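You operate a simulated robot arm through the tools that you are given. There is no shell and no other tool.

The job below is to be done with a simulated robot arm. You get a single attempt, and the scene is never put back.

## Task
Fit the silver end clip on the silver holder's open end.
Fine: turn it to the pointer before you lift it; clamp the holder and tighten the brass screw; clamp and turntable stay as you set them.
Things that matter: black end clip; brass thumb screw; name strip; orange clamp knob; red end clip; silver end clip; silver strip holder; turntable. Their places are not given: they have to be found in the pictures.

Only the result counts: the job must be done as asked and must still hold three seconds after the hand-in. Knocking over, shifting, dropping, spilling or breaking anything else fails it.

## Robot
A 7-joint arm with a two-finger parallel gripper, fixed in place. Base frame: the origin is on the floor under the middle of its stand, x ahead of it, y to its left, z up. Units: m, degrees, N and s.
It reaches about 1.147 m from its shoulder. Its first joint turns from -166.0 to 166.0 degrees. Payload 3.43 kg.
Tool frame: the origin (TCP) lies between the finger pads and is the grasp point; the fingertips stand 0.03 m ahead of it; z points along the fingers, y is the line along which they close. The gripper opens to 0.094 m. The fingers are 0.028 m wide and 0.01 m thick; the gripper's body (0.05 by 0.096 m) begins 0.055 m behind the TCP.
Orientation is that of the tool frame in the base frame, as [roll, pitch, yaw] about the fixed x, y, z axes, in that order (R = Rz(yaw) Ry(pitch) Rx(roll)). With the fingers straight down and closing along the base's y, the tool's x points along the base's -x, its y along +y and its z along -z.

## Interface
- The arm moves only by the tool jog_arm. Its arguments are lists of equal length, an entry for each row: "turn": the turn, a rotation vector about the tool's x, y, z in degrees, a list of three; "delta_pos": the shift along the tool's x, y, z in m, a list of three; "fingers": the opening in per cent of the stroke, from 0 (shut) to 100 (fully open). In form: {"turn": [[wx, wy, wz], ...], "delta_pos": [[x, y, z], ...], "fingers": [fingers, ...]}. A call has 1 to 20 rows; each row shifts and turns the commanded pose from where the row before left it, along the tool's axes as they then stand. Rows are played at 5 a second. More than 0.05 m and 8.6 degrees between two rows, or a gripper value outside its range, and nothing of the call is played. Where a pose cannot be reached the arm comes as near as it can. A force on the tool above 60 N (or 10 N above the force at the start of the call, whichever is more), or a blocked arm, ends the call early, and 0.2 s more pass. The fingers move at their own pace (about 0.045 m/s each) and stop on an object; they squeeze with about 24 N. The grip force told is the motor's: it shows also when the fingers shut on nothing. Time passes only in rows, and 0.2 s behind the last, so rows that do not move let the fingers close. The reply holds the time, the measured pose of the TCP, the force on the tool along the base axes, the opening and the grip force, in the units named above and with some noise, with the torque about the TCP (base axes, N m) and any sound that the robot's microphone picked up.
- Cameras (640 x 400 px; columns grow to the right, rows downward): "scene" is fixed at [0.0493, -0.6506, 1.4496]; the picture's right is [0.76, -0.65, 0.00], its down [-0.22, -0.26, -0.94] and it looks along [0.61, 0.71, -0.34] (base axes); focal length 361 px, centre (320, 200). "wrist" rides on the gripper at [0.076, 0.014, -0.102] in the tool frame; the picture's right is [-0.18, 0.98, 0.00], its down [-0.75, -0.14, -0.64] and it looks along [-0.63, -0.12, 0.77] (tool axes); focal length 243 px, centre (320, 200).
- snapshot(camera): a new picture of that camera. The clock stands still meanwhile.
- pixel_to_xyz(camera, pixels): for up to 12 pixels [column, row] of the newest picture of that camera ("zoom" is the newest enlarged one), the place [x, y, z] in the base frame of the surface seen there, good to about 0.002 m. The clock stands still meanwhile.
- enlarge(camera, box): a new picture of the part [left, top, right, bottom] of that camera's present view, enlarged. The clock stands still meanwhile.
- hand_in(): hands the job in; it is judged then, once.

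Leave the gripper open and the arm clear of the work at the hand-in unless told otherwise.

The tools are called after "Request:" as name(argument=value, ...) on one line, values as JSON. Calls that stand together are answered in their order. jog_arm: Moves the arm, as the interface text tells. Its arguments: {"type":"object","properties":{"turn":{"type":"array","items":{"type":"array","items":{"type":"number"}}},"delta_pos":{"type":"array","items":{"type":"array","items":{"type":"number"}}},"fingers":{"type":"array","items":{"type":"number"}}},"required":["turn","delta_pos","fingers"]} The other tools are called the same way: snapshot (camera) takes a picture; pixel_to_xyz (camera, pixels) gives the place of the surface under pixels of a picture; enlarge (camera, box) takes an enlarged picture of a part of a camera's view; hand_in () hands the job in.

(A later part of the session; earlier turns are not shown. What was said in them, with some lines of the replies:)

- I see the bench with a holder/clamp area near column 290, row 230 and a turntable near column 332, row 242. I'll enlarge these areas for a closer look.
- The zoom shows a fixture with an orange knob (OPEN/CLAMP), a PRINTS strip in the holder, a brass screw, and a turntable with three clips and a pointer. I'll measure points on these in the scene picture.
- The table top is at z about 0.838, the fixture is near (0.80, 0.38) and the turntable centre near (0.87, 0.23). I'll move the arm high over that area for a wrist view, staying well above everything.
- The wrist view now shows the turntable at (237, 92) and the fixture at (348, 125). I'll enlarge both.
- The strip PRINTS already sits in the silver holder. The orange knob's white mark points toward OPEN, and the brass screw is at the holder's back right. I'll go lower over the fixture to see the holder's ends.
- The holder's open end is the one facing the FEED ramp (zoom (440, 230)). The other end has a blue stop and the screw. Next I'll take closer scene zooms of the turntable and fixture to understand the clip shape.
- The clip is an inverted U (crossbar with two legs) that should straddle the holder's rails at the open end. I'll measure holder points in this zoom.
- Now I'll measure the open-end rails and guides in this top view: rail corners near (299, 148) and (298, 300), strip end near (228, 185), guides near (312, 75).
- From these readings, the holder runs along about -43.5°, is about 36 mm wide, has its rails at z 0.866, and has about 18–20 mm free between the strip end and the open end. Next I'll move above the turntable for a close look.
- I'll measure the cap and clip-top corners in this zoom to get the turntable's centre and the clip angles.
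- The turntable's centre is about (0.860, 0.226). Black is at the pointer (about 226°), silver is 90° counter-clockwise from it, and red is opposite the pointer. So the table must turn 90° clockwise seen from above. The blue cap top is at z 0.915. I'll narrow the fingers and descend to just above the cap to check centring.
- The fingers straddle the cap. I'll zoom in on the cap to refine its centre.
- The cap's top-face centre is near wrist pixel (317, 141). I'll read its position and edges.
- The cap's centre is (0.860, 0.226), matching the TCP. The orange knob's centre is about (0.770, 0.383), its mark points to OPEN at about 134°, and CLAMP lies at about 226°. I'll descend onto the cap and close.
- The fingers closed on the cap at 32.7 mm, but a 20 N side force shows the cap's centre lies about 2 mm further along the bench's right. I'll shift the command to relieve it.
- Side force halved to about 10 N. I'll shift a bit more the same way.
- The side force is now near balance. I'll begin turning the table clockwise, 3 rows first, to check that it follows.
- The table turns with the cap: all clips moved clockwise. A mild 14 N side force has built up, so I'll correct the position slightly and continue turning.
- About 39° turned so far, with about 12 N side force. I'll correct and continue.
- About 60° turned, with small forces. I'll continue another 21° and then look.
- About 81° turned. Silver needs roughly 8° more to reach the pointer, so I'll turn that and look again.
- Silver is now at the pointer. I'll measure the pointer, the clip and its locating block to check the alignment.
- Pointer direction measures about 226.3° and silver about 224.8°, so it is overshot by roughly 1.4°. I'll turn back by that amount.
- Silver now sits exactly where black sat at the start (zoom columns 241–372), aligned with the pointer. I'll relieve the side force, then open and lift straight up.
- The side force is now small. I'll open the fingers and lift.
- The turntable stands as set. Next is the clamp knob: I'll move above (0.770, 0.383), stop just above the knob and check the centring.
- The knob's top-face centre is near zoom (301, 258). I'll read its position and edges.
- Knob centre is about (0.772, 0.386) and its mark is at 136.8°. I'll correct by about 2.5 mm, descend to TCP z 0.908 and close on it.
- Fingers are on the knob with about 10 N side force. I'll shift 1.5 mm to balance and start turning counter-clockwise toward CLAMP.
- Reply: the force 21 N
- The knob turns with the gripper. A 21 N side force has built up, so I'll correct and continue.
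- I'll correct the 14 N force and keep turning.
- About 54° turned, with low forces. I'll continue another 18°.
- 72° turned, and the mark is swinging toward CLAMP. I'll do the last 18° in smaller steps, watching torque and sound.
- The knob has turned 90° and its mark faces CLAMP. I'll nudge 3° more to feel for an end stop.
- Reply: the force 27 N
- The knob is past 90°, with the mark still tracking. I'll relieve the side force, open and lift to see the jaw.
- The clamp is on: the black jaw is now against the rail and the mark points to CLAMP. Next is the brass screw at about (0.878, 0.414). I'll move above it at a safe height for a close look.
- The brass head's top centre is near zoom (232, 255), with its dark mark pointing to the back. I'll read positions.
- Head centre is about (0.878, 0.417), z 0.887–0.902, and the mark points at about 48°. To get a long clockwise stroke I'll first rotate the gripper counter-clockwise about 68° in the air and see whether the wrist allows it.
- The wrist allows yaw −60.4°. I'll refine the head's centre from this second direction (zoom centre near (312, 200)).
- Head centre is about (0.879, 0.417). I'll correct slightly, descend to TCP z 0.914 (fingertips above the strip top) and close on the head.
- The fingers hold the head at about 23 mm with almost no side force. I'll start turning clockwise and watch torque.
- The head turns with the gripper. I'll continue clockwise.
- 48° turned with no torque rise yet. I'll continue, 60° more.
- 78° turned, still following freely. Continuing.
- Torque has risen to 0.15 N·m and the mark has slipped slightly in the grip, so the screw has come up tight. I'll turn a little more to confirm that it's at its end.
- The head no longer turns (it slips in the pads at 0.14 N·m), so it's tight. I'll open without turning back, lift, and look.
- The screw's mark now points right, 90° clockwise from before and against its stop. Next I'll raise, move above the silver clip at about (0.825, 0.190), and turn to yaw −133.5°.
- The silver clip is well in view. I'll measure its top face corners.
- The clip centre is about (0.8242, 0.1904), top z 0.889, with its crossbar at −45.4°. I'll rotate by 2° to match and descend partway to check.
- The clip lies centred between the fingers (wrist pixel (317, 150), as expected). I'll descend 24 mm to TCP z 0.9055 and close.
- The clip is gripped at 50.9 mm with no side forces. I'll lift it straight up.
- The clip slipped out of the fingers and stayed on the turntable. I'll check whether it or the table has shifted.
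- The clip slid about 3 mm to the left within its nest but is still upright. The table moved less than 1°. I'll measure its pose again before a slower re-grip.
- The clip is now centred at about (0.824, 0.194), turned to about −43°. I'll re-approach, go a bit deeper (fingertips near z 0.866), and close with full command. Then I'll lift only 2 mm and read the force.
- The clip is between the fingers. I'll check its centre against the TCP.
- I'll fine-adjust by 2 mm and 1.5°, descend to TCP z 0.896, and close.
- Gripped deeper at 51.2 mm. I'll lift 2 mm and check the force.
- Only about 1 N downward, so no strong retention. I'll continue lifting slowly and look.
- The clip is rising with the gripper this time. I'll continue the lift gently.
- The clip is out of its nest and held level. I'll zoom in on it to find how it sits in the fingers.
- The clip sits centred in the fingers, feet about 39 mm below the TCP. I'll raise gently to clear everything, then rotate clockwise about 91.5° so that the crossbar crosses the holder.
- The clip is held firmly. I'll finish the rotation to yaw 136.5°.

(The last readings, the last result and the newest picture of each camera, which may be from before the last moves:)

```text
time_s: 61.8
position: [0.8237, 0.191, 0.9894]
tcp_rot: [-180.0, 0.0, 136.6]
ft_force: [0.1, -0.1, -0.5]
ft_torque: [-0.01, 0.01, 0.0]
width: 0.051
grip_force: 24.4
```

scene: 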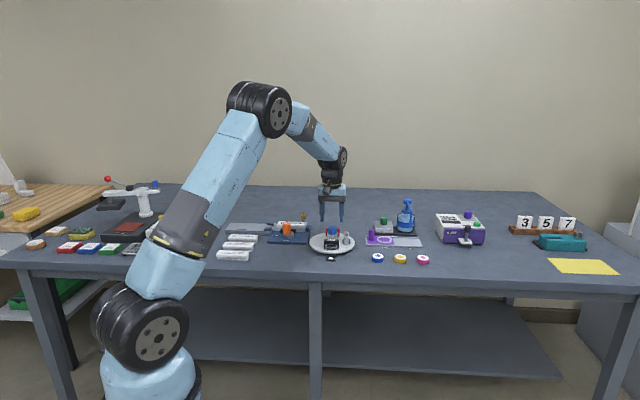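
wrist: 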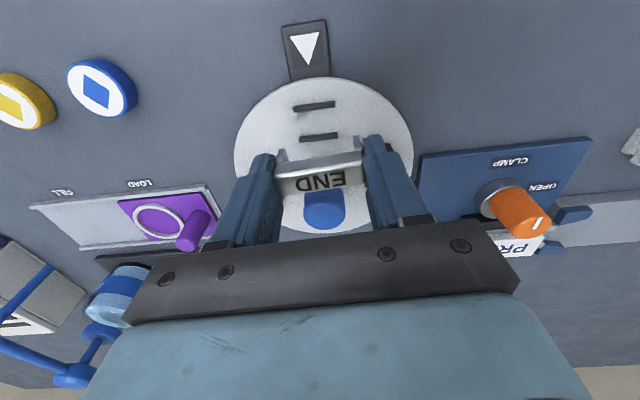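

At yaw 136.6° and still held. I'll move over to the holder's open end at about (0.776, 0.468), staying at z 0.99.

Request:
jog_arm(turn=[[0, 0, 0], [0, 0, 0], [0, 0, 0], [0, 0, 0], [0, 0, 0], [0, 0, 0], [0, 0, 0], [0, 0, 0], [0, 0, 0], [0, 0, 0], [0, 0, 0], [0, 0, 0], [0, 0, 0]], delta_pos=[[0.008, 0.006, 0], [0.0161, 0.0119, 0], [0.0241, 0.0179, 0], [0.0241, 0.0179, 0], [0.0241, 0.0179, 0], [0.0241, 0.0179, 0], [0.0241, 0.0179, 0], [0.0241, 0.0179, 0], [0.0241, 0.0179, 0], [0.0161, 0.0119, 0], [0.0096, 0.0072, 0], [0.0056, 0.0042, 0], [0, 0, 0]], fingers=[0, 0, 0, 0, 0, 0, 0, 0, 0, 0, 0, 0, 0])

Request:
snapshot(camera="wrist")

Request:
enlarge(camera="scene", box=[240, 180, 320, 250])

```text
time_s: 64.6
position: [0.7755, 0.4675, 0.9887]
tcp_rot: [180.0, 0.0, 136.6]
ft_force: [-0.9, 0.1, -0.9]
ft_torque: [0.0, -0.01, 0.02]
width: 0.0511
grip_force: 24.1
```

```text
taken
```

wrist: 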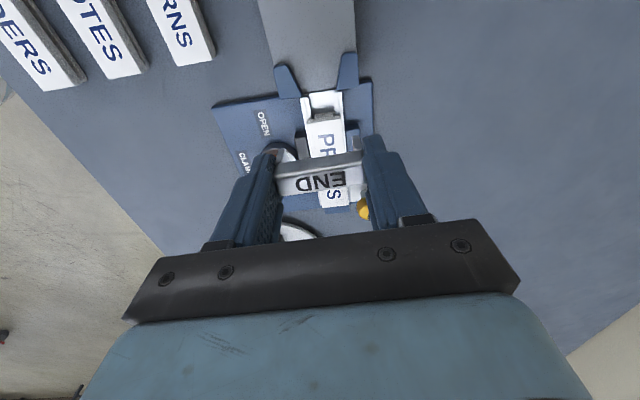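

```text
5.71 times, centred on (280, 215) of scene
```

zoom: 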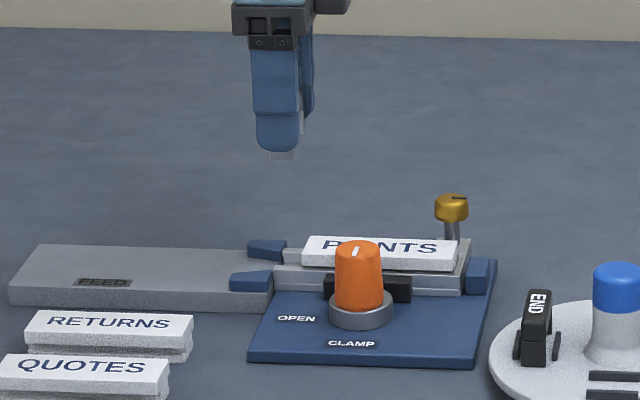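

From this view the holder's open end is visible at wrist (323, 105). I'll zoom in to re-measure the rails, strip end and guides.

Request:
enlarge(camera="wrist", box=[265, 50, 385, 160])

```text
3.64 times, centred on (325, 105) of wrist
```

zoom: 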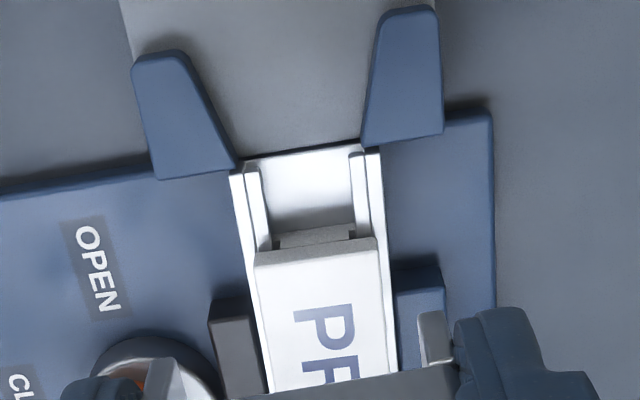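

I'll read the positions of the rail ends, strip end and guide edges from this zoom.

Request:
pixel_to_xyz(camera="zoom", pixels=[[233, 180], [252, 172], [360, 152], [376, 155], [258, 258], [372, 240], [237, 220], [385, 215], [165, 176], [230, 166], [366, 143], [438, 130]])

Request:
pixel_to_xyz(camera="zoom", pixels=[[240, 200], [250, 200], [262, 220], [270, 220], [362, 200], [372, 200], [380, 200], [384, 200], [315, 250], [315, 236], [236, 200], [388, 240]])

```text
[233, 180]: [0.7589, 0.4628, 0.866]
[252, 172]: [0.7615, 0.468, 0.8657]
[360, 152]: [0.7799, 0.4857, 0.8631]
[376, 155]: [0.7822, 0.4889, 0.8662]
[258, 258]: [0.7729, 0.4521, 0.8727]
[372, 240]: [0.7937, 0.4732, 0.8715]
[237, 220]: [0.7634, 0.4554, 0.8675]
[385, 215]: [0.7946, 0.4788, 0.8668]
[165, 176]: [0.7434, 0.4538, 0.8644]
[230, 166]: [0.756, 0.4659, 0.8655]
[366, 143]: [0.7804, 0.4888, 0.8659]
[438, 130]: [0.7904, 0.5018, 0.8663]
```

```text
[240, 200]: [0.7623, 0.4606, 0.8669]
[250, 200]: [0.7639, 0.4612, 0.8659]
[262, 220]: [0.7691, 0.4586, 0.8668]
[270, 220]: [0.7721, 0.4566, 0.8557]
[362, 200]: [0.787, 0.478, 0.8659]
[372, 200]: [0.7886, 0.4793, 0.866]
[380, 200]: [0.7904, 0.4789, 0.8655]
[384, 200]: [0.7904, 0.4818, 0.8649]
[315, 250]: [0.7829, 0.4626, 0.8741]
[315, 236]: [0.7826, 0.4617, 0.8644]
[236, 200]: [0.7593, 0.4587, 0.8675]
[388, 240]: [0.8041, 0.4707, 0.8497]
```

In the fixture frame the open length is about 18.5 mm between holder end and strip end, and the clip is about 13.5 mm thick. The clip is aligned to the holder within 1°. I'll shift about 1 mm each way and lower to TCP z 0.93, with the feet still above the strip.

Request:
jog_arm(turn=[[0, 0, 0], [0, 0, 0], [0, 0, 0], [0, 0, 0], [0, 0, 0], [0, 0, 0], [0, 0, 0], [0, 0, 0]], delta_pos=[[0.0012, 0.0012, 0], [0, 0, 0.006], [0, 0, 0.011], [0, 0, 0.012], [0, 0, 0.012], [0, 0, 0.011], [0, 0, 0.006], [0, 0, 0]], fingers=[0, 0, 0, 0, 0, 0, 0, 0])

Request:
snapshot(camera="wrist")

Request:
enlarge(camera="wrist", box=[240, 60, 400, 210])

Request:
enlarge(camera="scene", box=[250, 195, 320, 245])

```text
time_s: 66.4
position: [0.7759, 0.47, 0.9304]
tcp_rot: [180.0, 0.0, 136.6]
ft_force: [-0.5, -0.7, 0.4]
ft_torque: [0.0, -0.01, -0.01]
width: 0.0513
grip_force: 23.4
```

```text
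taken
```

wrist: 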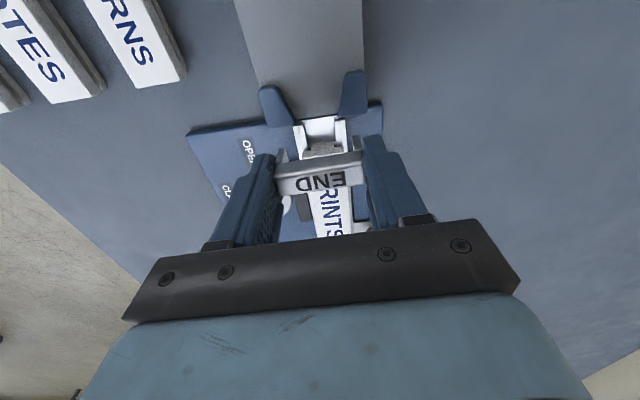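

```text
2.67 times, centred on (320, 135) of wrist
```

zoom: 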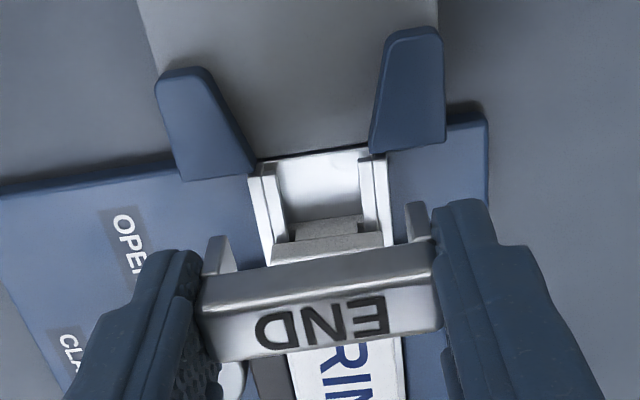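

```text
8.00 times, centred on (285, 220) of scene
```

zoom: 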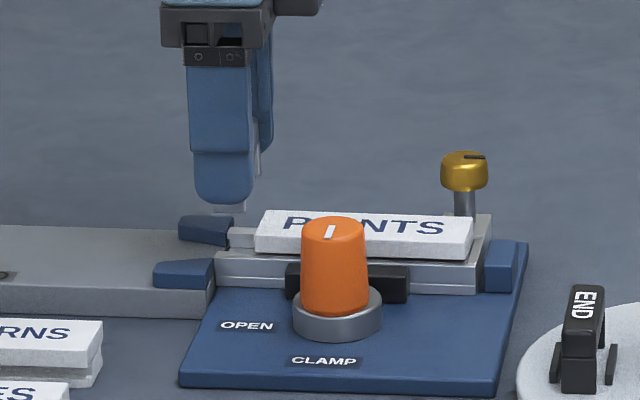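

Projecting the picture into the tool frame: the rails lie at −18.7…+19.2 mm across (centred), the holder end is 9.5 mm outward, and the strip end is 9.5 mm inward of the TCP. The clip spans about −6 to +7.5 mm, so it's well placed. I'll lower slowly to TCP z 0.9, with the fingertips still just above the guides.

Request:
jog_arm(turn=[[0, 0, 0], [0, 0, 0], [0, 0, 0], [0, 0, 0], [0, 0, 0], [0, 0, 0], [0, 0, 0], [0, 0, 0]], delta_pos=[[0, 0, 0.004], [0, 0, 0.005], [0, 0, 0.005], [0, 0, 0.005], [0, 0, 0.004], [0, 0, 0.004], [0, 0, 0.003], [0, 0, 0]], fingers=[0, 0, 0, 0, 0, 0, 0, 0])

Request:
enlarge(camera="wrist", box=[240, 60, 400, 210])

Request:
enlarge(camera="scene", box=[255, 200, 311, 245])

```text
time_s: 68.2
position: [0.7753, 0.4689, 0.9007]
tcp_rot: [-180.0, 0.0, 136.6]
ft_force: [0.2, -0.9, -0.6]
ft_torque: [0.02, 0.0, 0.0]
width: 0.0511
grip_force: 24.4
```

```text
2.67 times, centred on (320, 135) of wrist
```

zoom: 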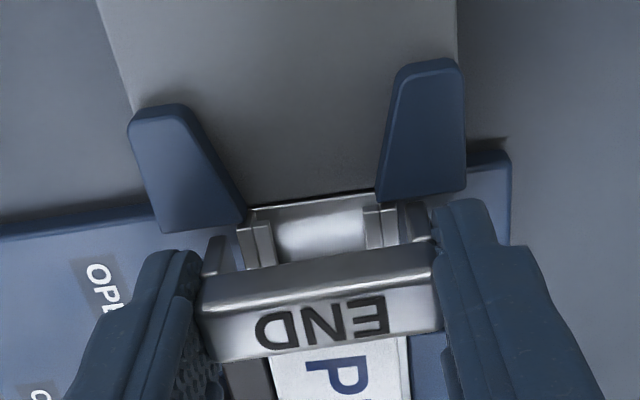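

```text
8.89 times, centred on (283, 222) of scene
```

zoom: 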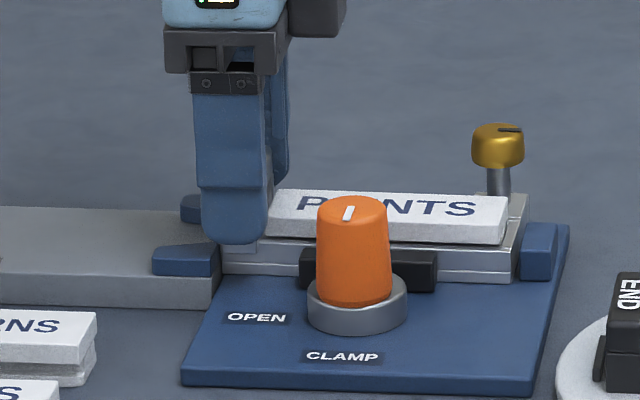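

No contact: the legs straddle the rails and the fingertips are just above the guide tops. I'll lower 2.5 mm more and open slightly, so the clip drops the last few millimetres along the rails.

Request:
jog_arm(turn=[[0, 0, 0], [0, 0, 0], [0, 0, 0], [0, 0, 0], [0, 0, 0]], delta_pos=[[0, 0, 0.0015], [0, 0, 0.001], [0, 0, 0], [0, 0, 0], [0, 0, 0]], fingers=[0, 0, 0, 60, 60])

Request:
enlarge(camera="wrist", box=[240, 60, 400, 210])

Request:
enlarge(camera="scene", box=[255, 200, 311, 245])

```text
time_s: 69.4
position: [0.7756, 0.4698, 0.8998]
tcp_rot: [179.9, 0.0, 136.6]
ft_force: [0.2, 0.1, -0.2]
ft_torque: [0.0, -0.02, 0.02]
width: 0.0564
grip_force: 0.0
```

```text
2.67 times, centred on (320, 135) of wrist
```

zoom: 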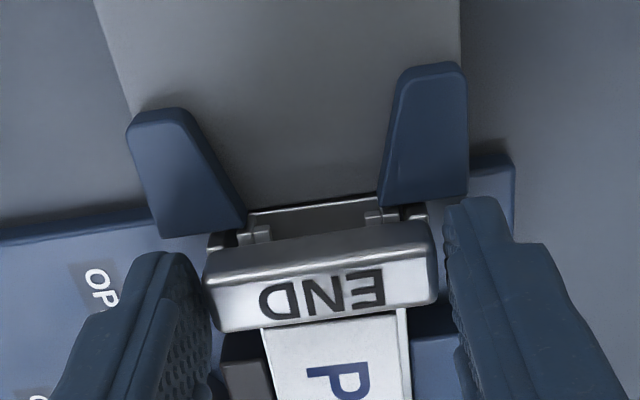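

```text
8.89 times, centred on (283, 222) of scene
```

zoom: 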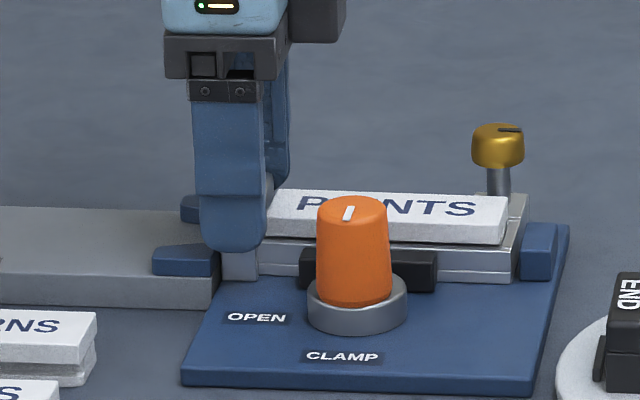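

The clip dropped and its front leg now reaches the plate in front of the rail. I'll open a bit more, lift clear and inspect.

Request:
jog_arm(turn=[[0, 0, 0], [0, 0, 0], [0, 0, 0], [0, 0, 0], [0, 0, 0], [0, 0, 0]], delta_pos=[[0, 0, 0], [0, 0, 0], [0, 0, -0.01], [0, 0, -0.02], [0, 0, -0.03], [0, 0, 0]], fingers=[70, 70, 70, 70, 70, 70])

Request:
snapshot(camera="wrist")

Request:
enlarge(camera="wrist", box=[250, 50, 390, 180])

Request:
enlarge(camera="scene", box=[255, 205, 319, 250])

```text
time_s: 70.8
position: [0.7757, 0.4692, 0.9582]
tcp_rot: [180.0, 0.0, 136.6]
ft_force: [-0.1, 0.4, -0.4]
ft_torque: [-0.01, 0.02, 0.03]
width: 0.0656
grip_force: 0.1
```

```text
taken
```

wrist: 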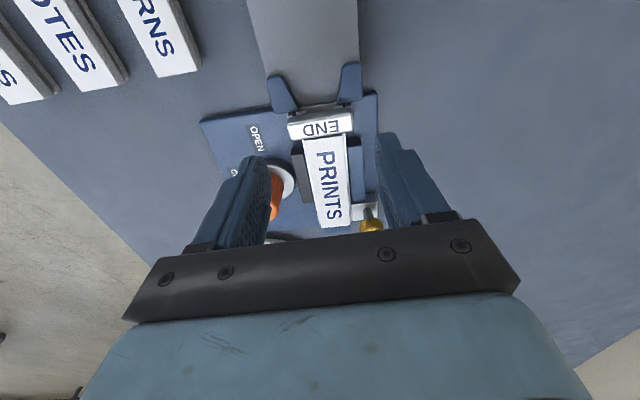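

```text
3.08 times, centred on (320, 115) of wrist
```

zoom: 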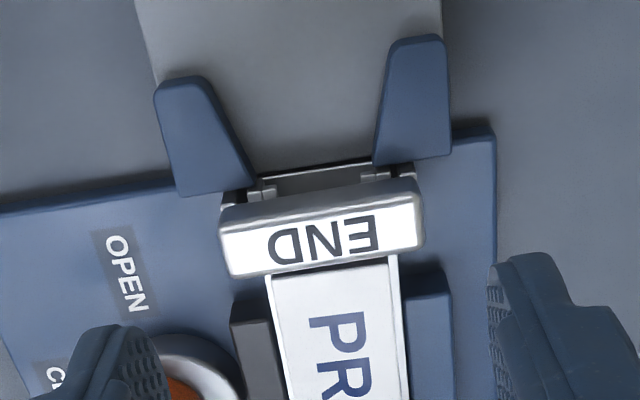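

```text
8.89 times, centred on (287, 228) of scene
```

zoom: 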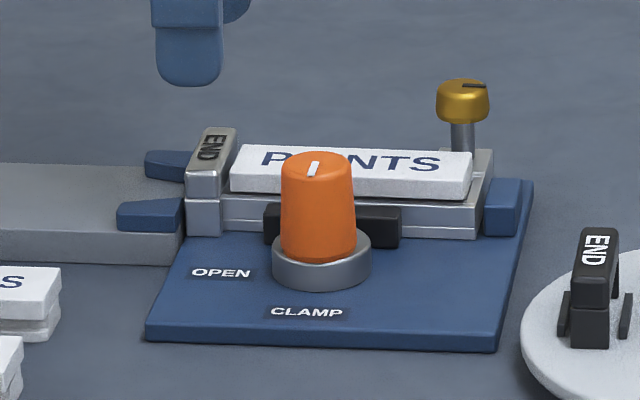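

The clip now straddles the rails at the open end. I'll measure its height and position to check that it's fully seated.

Request:
pixel_to_xyz(camera="zoom", pixels=[[212, 135], [205, 160], [203, 180], [203, 205], [203, 230], [225, 140], [300, 180], [460, 180], [480, 220], [495, 215], [463, 85], [540, 120]])

Request:
enlarge(camera="wrist", box=[280, 80, 380, 180])

Request:
pixel_to_xyz(camera="zoom", pixels=[[45, 150], [290, 115], [55, 195], [290, 160], [170, 155], [60, 120], [285, 95], [110, 110], [180, 110], [250, 80], [130, 220], [270, 200]])

```text
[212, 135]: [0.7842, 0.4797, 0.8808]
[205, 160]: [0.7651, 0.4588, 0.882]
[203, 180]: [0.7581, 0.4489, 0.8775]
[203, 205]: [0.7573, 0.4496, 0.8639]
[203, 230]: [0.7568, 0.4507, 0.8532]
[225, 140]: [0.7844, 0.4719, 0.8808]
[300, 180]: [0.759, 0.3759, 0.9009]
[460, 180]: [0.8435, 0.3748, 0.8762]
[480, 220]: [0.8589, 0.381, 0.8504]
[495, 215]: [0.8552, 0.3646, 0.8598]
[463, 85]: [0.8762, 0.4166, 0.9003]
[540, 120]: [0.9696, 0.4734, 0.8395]
```

```text
4.00 times, centred on (330, 130) of wrist
```

zoom: 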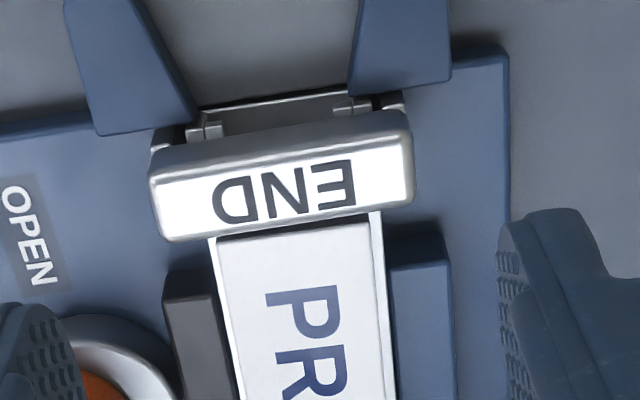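

```text
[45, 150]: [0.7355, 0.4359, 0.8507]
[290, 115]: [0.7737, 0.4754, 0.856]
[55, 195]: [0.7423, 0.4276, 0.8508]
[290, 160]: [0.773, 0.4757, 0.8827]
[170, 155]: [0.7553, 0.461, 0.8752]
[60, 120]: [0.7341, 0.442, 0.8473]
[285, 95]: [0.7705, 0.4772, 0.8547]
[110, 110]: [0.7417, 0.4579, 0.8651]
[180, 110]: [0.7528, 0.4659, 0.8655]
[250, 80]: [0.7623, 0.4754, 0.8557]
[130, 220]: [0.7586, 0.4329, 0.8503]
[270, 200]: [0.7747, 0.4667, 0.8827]
```

The clip's top is at z 0.8827, which matches full seating (feet on plate, crossbar on rails), and it's centred across the rails. Next I'll check the turntable alignment and clamp state from the scene camera.

Request:
enlarge(camera="scene", box=[305, 220, 361, 265])

Request:
pixel_to_xyz(camera="zoom", pixels=[[265, 258], [341, 260], [303, 259], [270, 228], [345, 230], [303, 324], [264, 340], [338, 342], [276, 346], [325, 348]])

Request:
enlarge(camera="wrist", box=[220, 130, 400, 250])

```text
8.89 times, centred on (333, 242) of scene
```

zoom: 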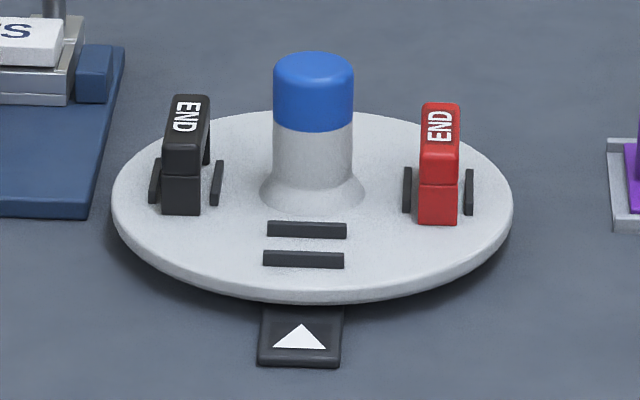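

```text
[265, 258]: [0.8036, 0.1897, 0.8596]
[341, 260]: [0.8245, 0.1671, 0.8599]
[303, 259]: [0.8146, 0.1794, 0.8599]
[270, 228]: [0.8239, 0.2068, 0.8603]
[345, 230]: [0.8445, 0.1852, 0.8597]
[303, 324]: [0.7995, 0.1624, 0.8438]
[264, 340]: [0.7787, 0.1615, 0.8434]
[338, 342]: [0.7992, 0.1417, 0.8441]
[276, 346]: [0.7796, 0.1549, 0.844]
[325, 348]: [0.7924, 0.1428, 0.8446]
```

```text
3.33 times, centred on (310, 190) of wrist
```

zoom: 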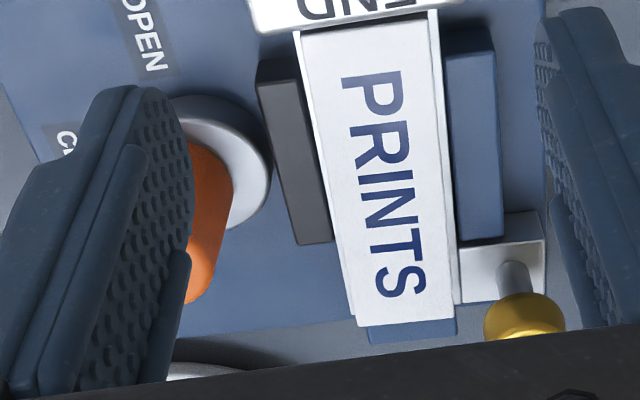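

The turntable is within about 1° of the pointer. I'll check the jaw's contact with the holder more closely.

Request:
enlarge(camera="wrist", box=[290, 140, 340, 200])

Request:
enlarge(camera="scene", box=[265, 212, 305, 240])

```text
6.67 times, centred on (315, 170) of wrist
```

zoom: 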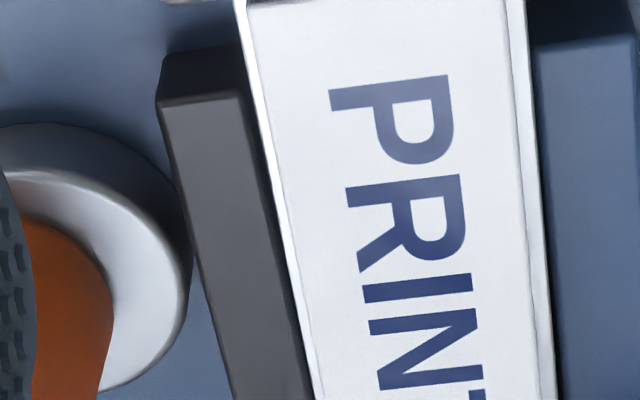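

```text
14.29 times, centred on (285, 226) of scene
```

zoom: 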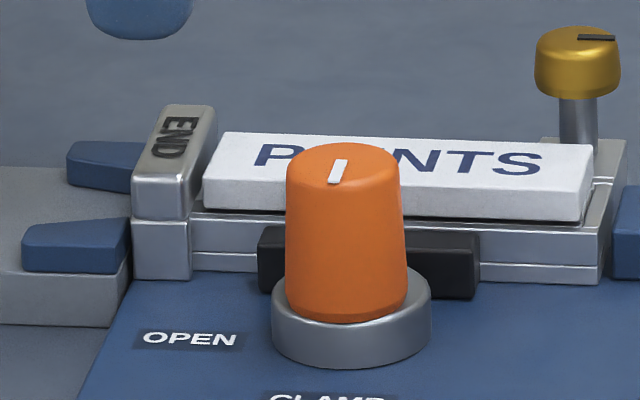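

I'll measure the jaw edge and rail edge to see whether there's any gap.

Request:
enlarge(camera="wrist", box=[290, 140, 340, 200])

Request:
pixel_to_xyz(camera="zoom", pixels=[[170, 110], [240, 100], [250, 100], [258, 100], [266, 100], [274, 100], [210, 250], [268, 250], [276, 250], [284, 250], [292, 250], [300, 250]])

```text
6.67 times, centred on (315, 170) of wrist
```

zoom: 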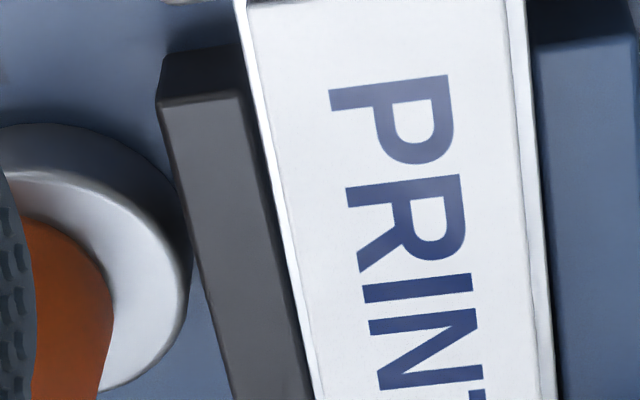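

```text
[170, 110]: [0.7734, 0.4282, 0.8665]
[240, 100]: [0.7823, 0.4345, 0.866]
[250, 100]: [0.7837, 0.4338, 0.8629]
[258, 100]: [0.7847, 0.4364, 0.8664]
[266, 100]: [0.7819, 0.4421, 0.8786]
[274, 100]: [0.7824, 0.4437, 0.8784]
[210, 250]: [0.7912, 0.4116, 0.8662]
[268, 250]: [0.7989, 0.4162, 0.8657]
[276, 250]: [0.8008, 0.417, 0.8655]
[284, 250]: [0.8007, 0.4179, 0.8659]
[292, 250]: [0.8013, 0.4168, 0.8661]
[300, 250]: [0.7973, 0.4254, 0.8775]
```

The jaw and rail tops are contiguous, so the clamp bears on the holder. The clip is seated, the screw is at its stop, and the turntable is at the pointer. I'll raise the arm clear with the gripper open.

Request:
jog_arm(turn=[[0, 0, 0], [0, 0, 0], [0, 0, 0], [0, 0, 0], [0, 0, 0], [0, 0, 0], [0, 0, 0], [0, 0, 0], [0, 0, 0]], delta_pos=[[0, 0, -0.03], [0, 0, -0.045], [0, 0, -0.045], [0, 0, -0.045], [0, 0, -0.045], [0.03, -0.03, 0], [0.03, -0.03, 0], [0.03, -0.03, 0], [0, 0, 0]], fingers=[80, 90, 100, 100, 100, 100, 100, 100, 100])

Request:
snapshot(camera="scene")

Request:
enlarge(camera="scene", box=[225, 190, 375, 275])

Request:
snapshot(camera="wrist")

```text
time_s: 72.8
position: [0.6488, 0.4652, 1.1687]
tcp_rot: [-180.0, 0.0, 136.5]
ft_force: [-0.3, -0.4, 0.5]
ft_torque: [0.01, 0.0, 0.04]
width: 0.0939
grip_force: 0.1
```

```text
taken
```

scene: 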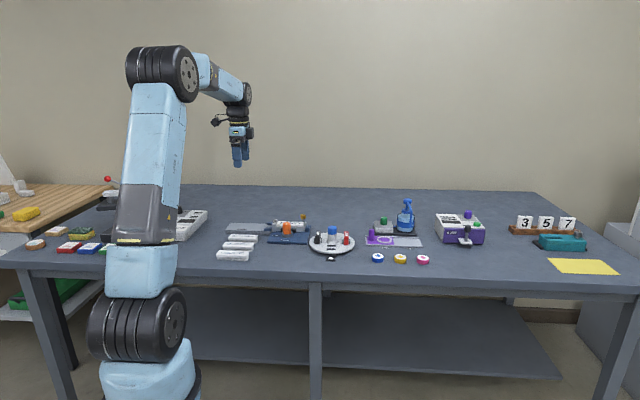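

```text
4.27 times, centred on (300, 232) of scene
```

zoom: 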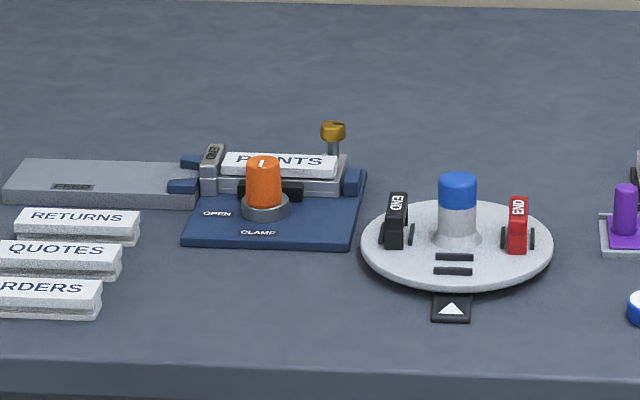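

```text
taken
```

wrist: 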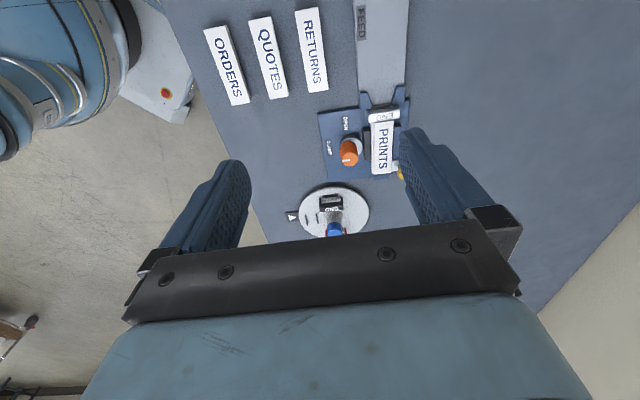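

Everything stands as intended: the silver clip is on the holder's open end, the knob is on CLAMP, the brass screw is turned to its stop, and silver's empty station is at the pointer. The black and red clips are untouched, and the arm is clear with the gripper open. I'm handing in.

Request:
hand_in()

```text
The job is handed in.
```

The silver end clip is on the holder's open end, fully seated with its legs over the rails, and I've handed the job in. No verdict came back.

- **Turntable:** I turned it so silver was at the pointer before lifting. On the first try the clip slipped from the fingers and nudged the table by under 1°. The second, slower lift worked, and the table still points within about 1°.
- **Clamp:** the orange knob is turned about 90° to CLAMP, and the black jaw bears on the holder. It didn't move after that.
- **Brass screw:** I tightened it clockwise until it stopped turning, about a quarter turn. The holder slid about 1.3 mm towards its open end while I tightened it, even though it was clamped. I left it there rather than push it back.
- **Everything else:** the black and red clips and the other items look undisturbed. The arm is clear and the gripper is open.
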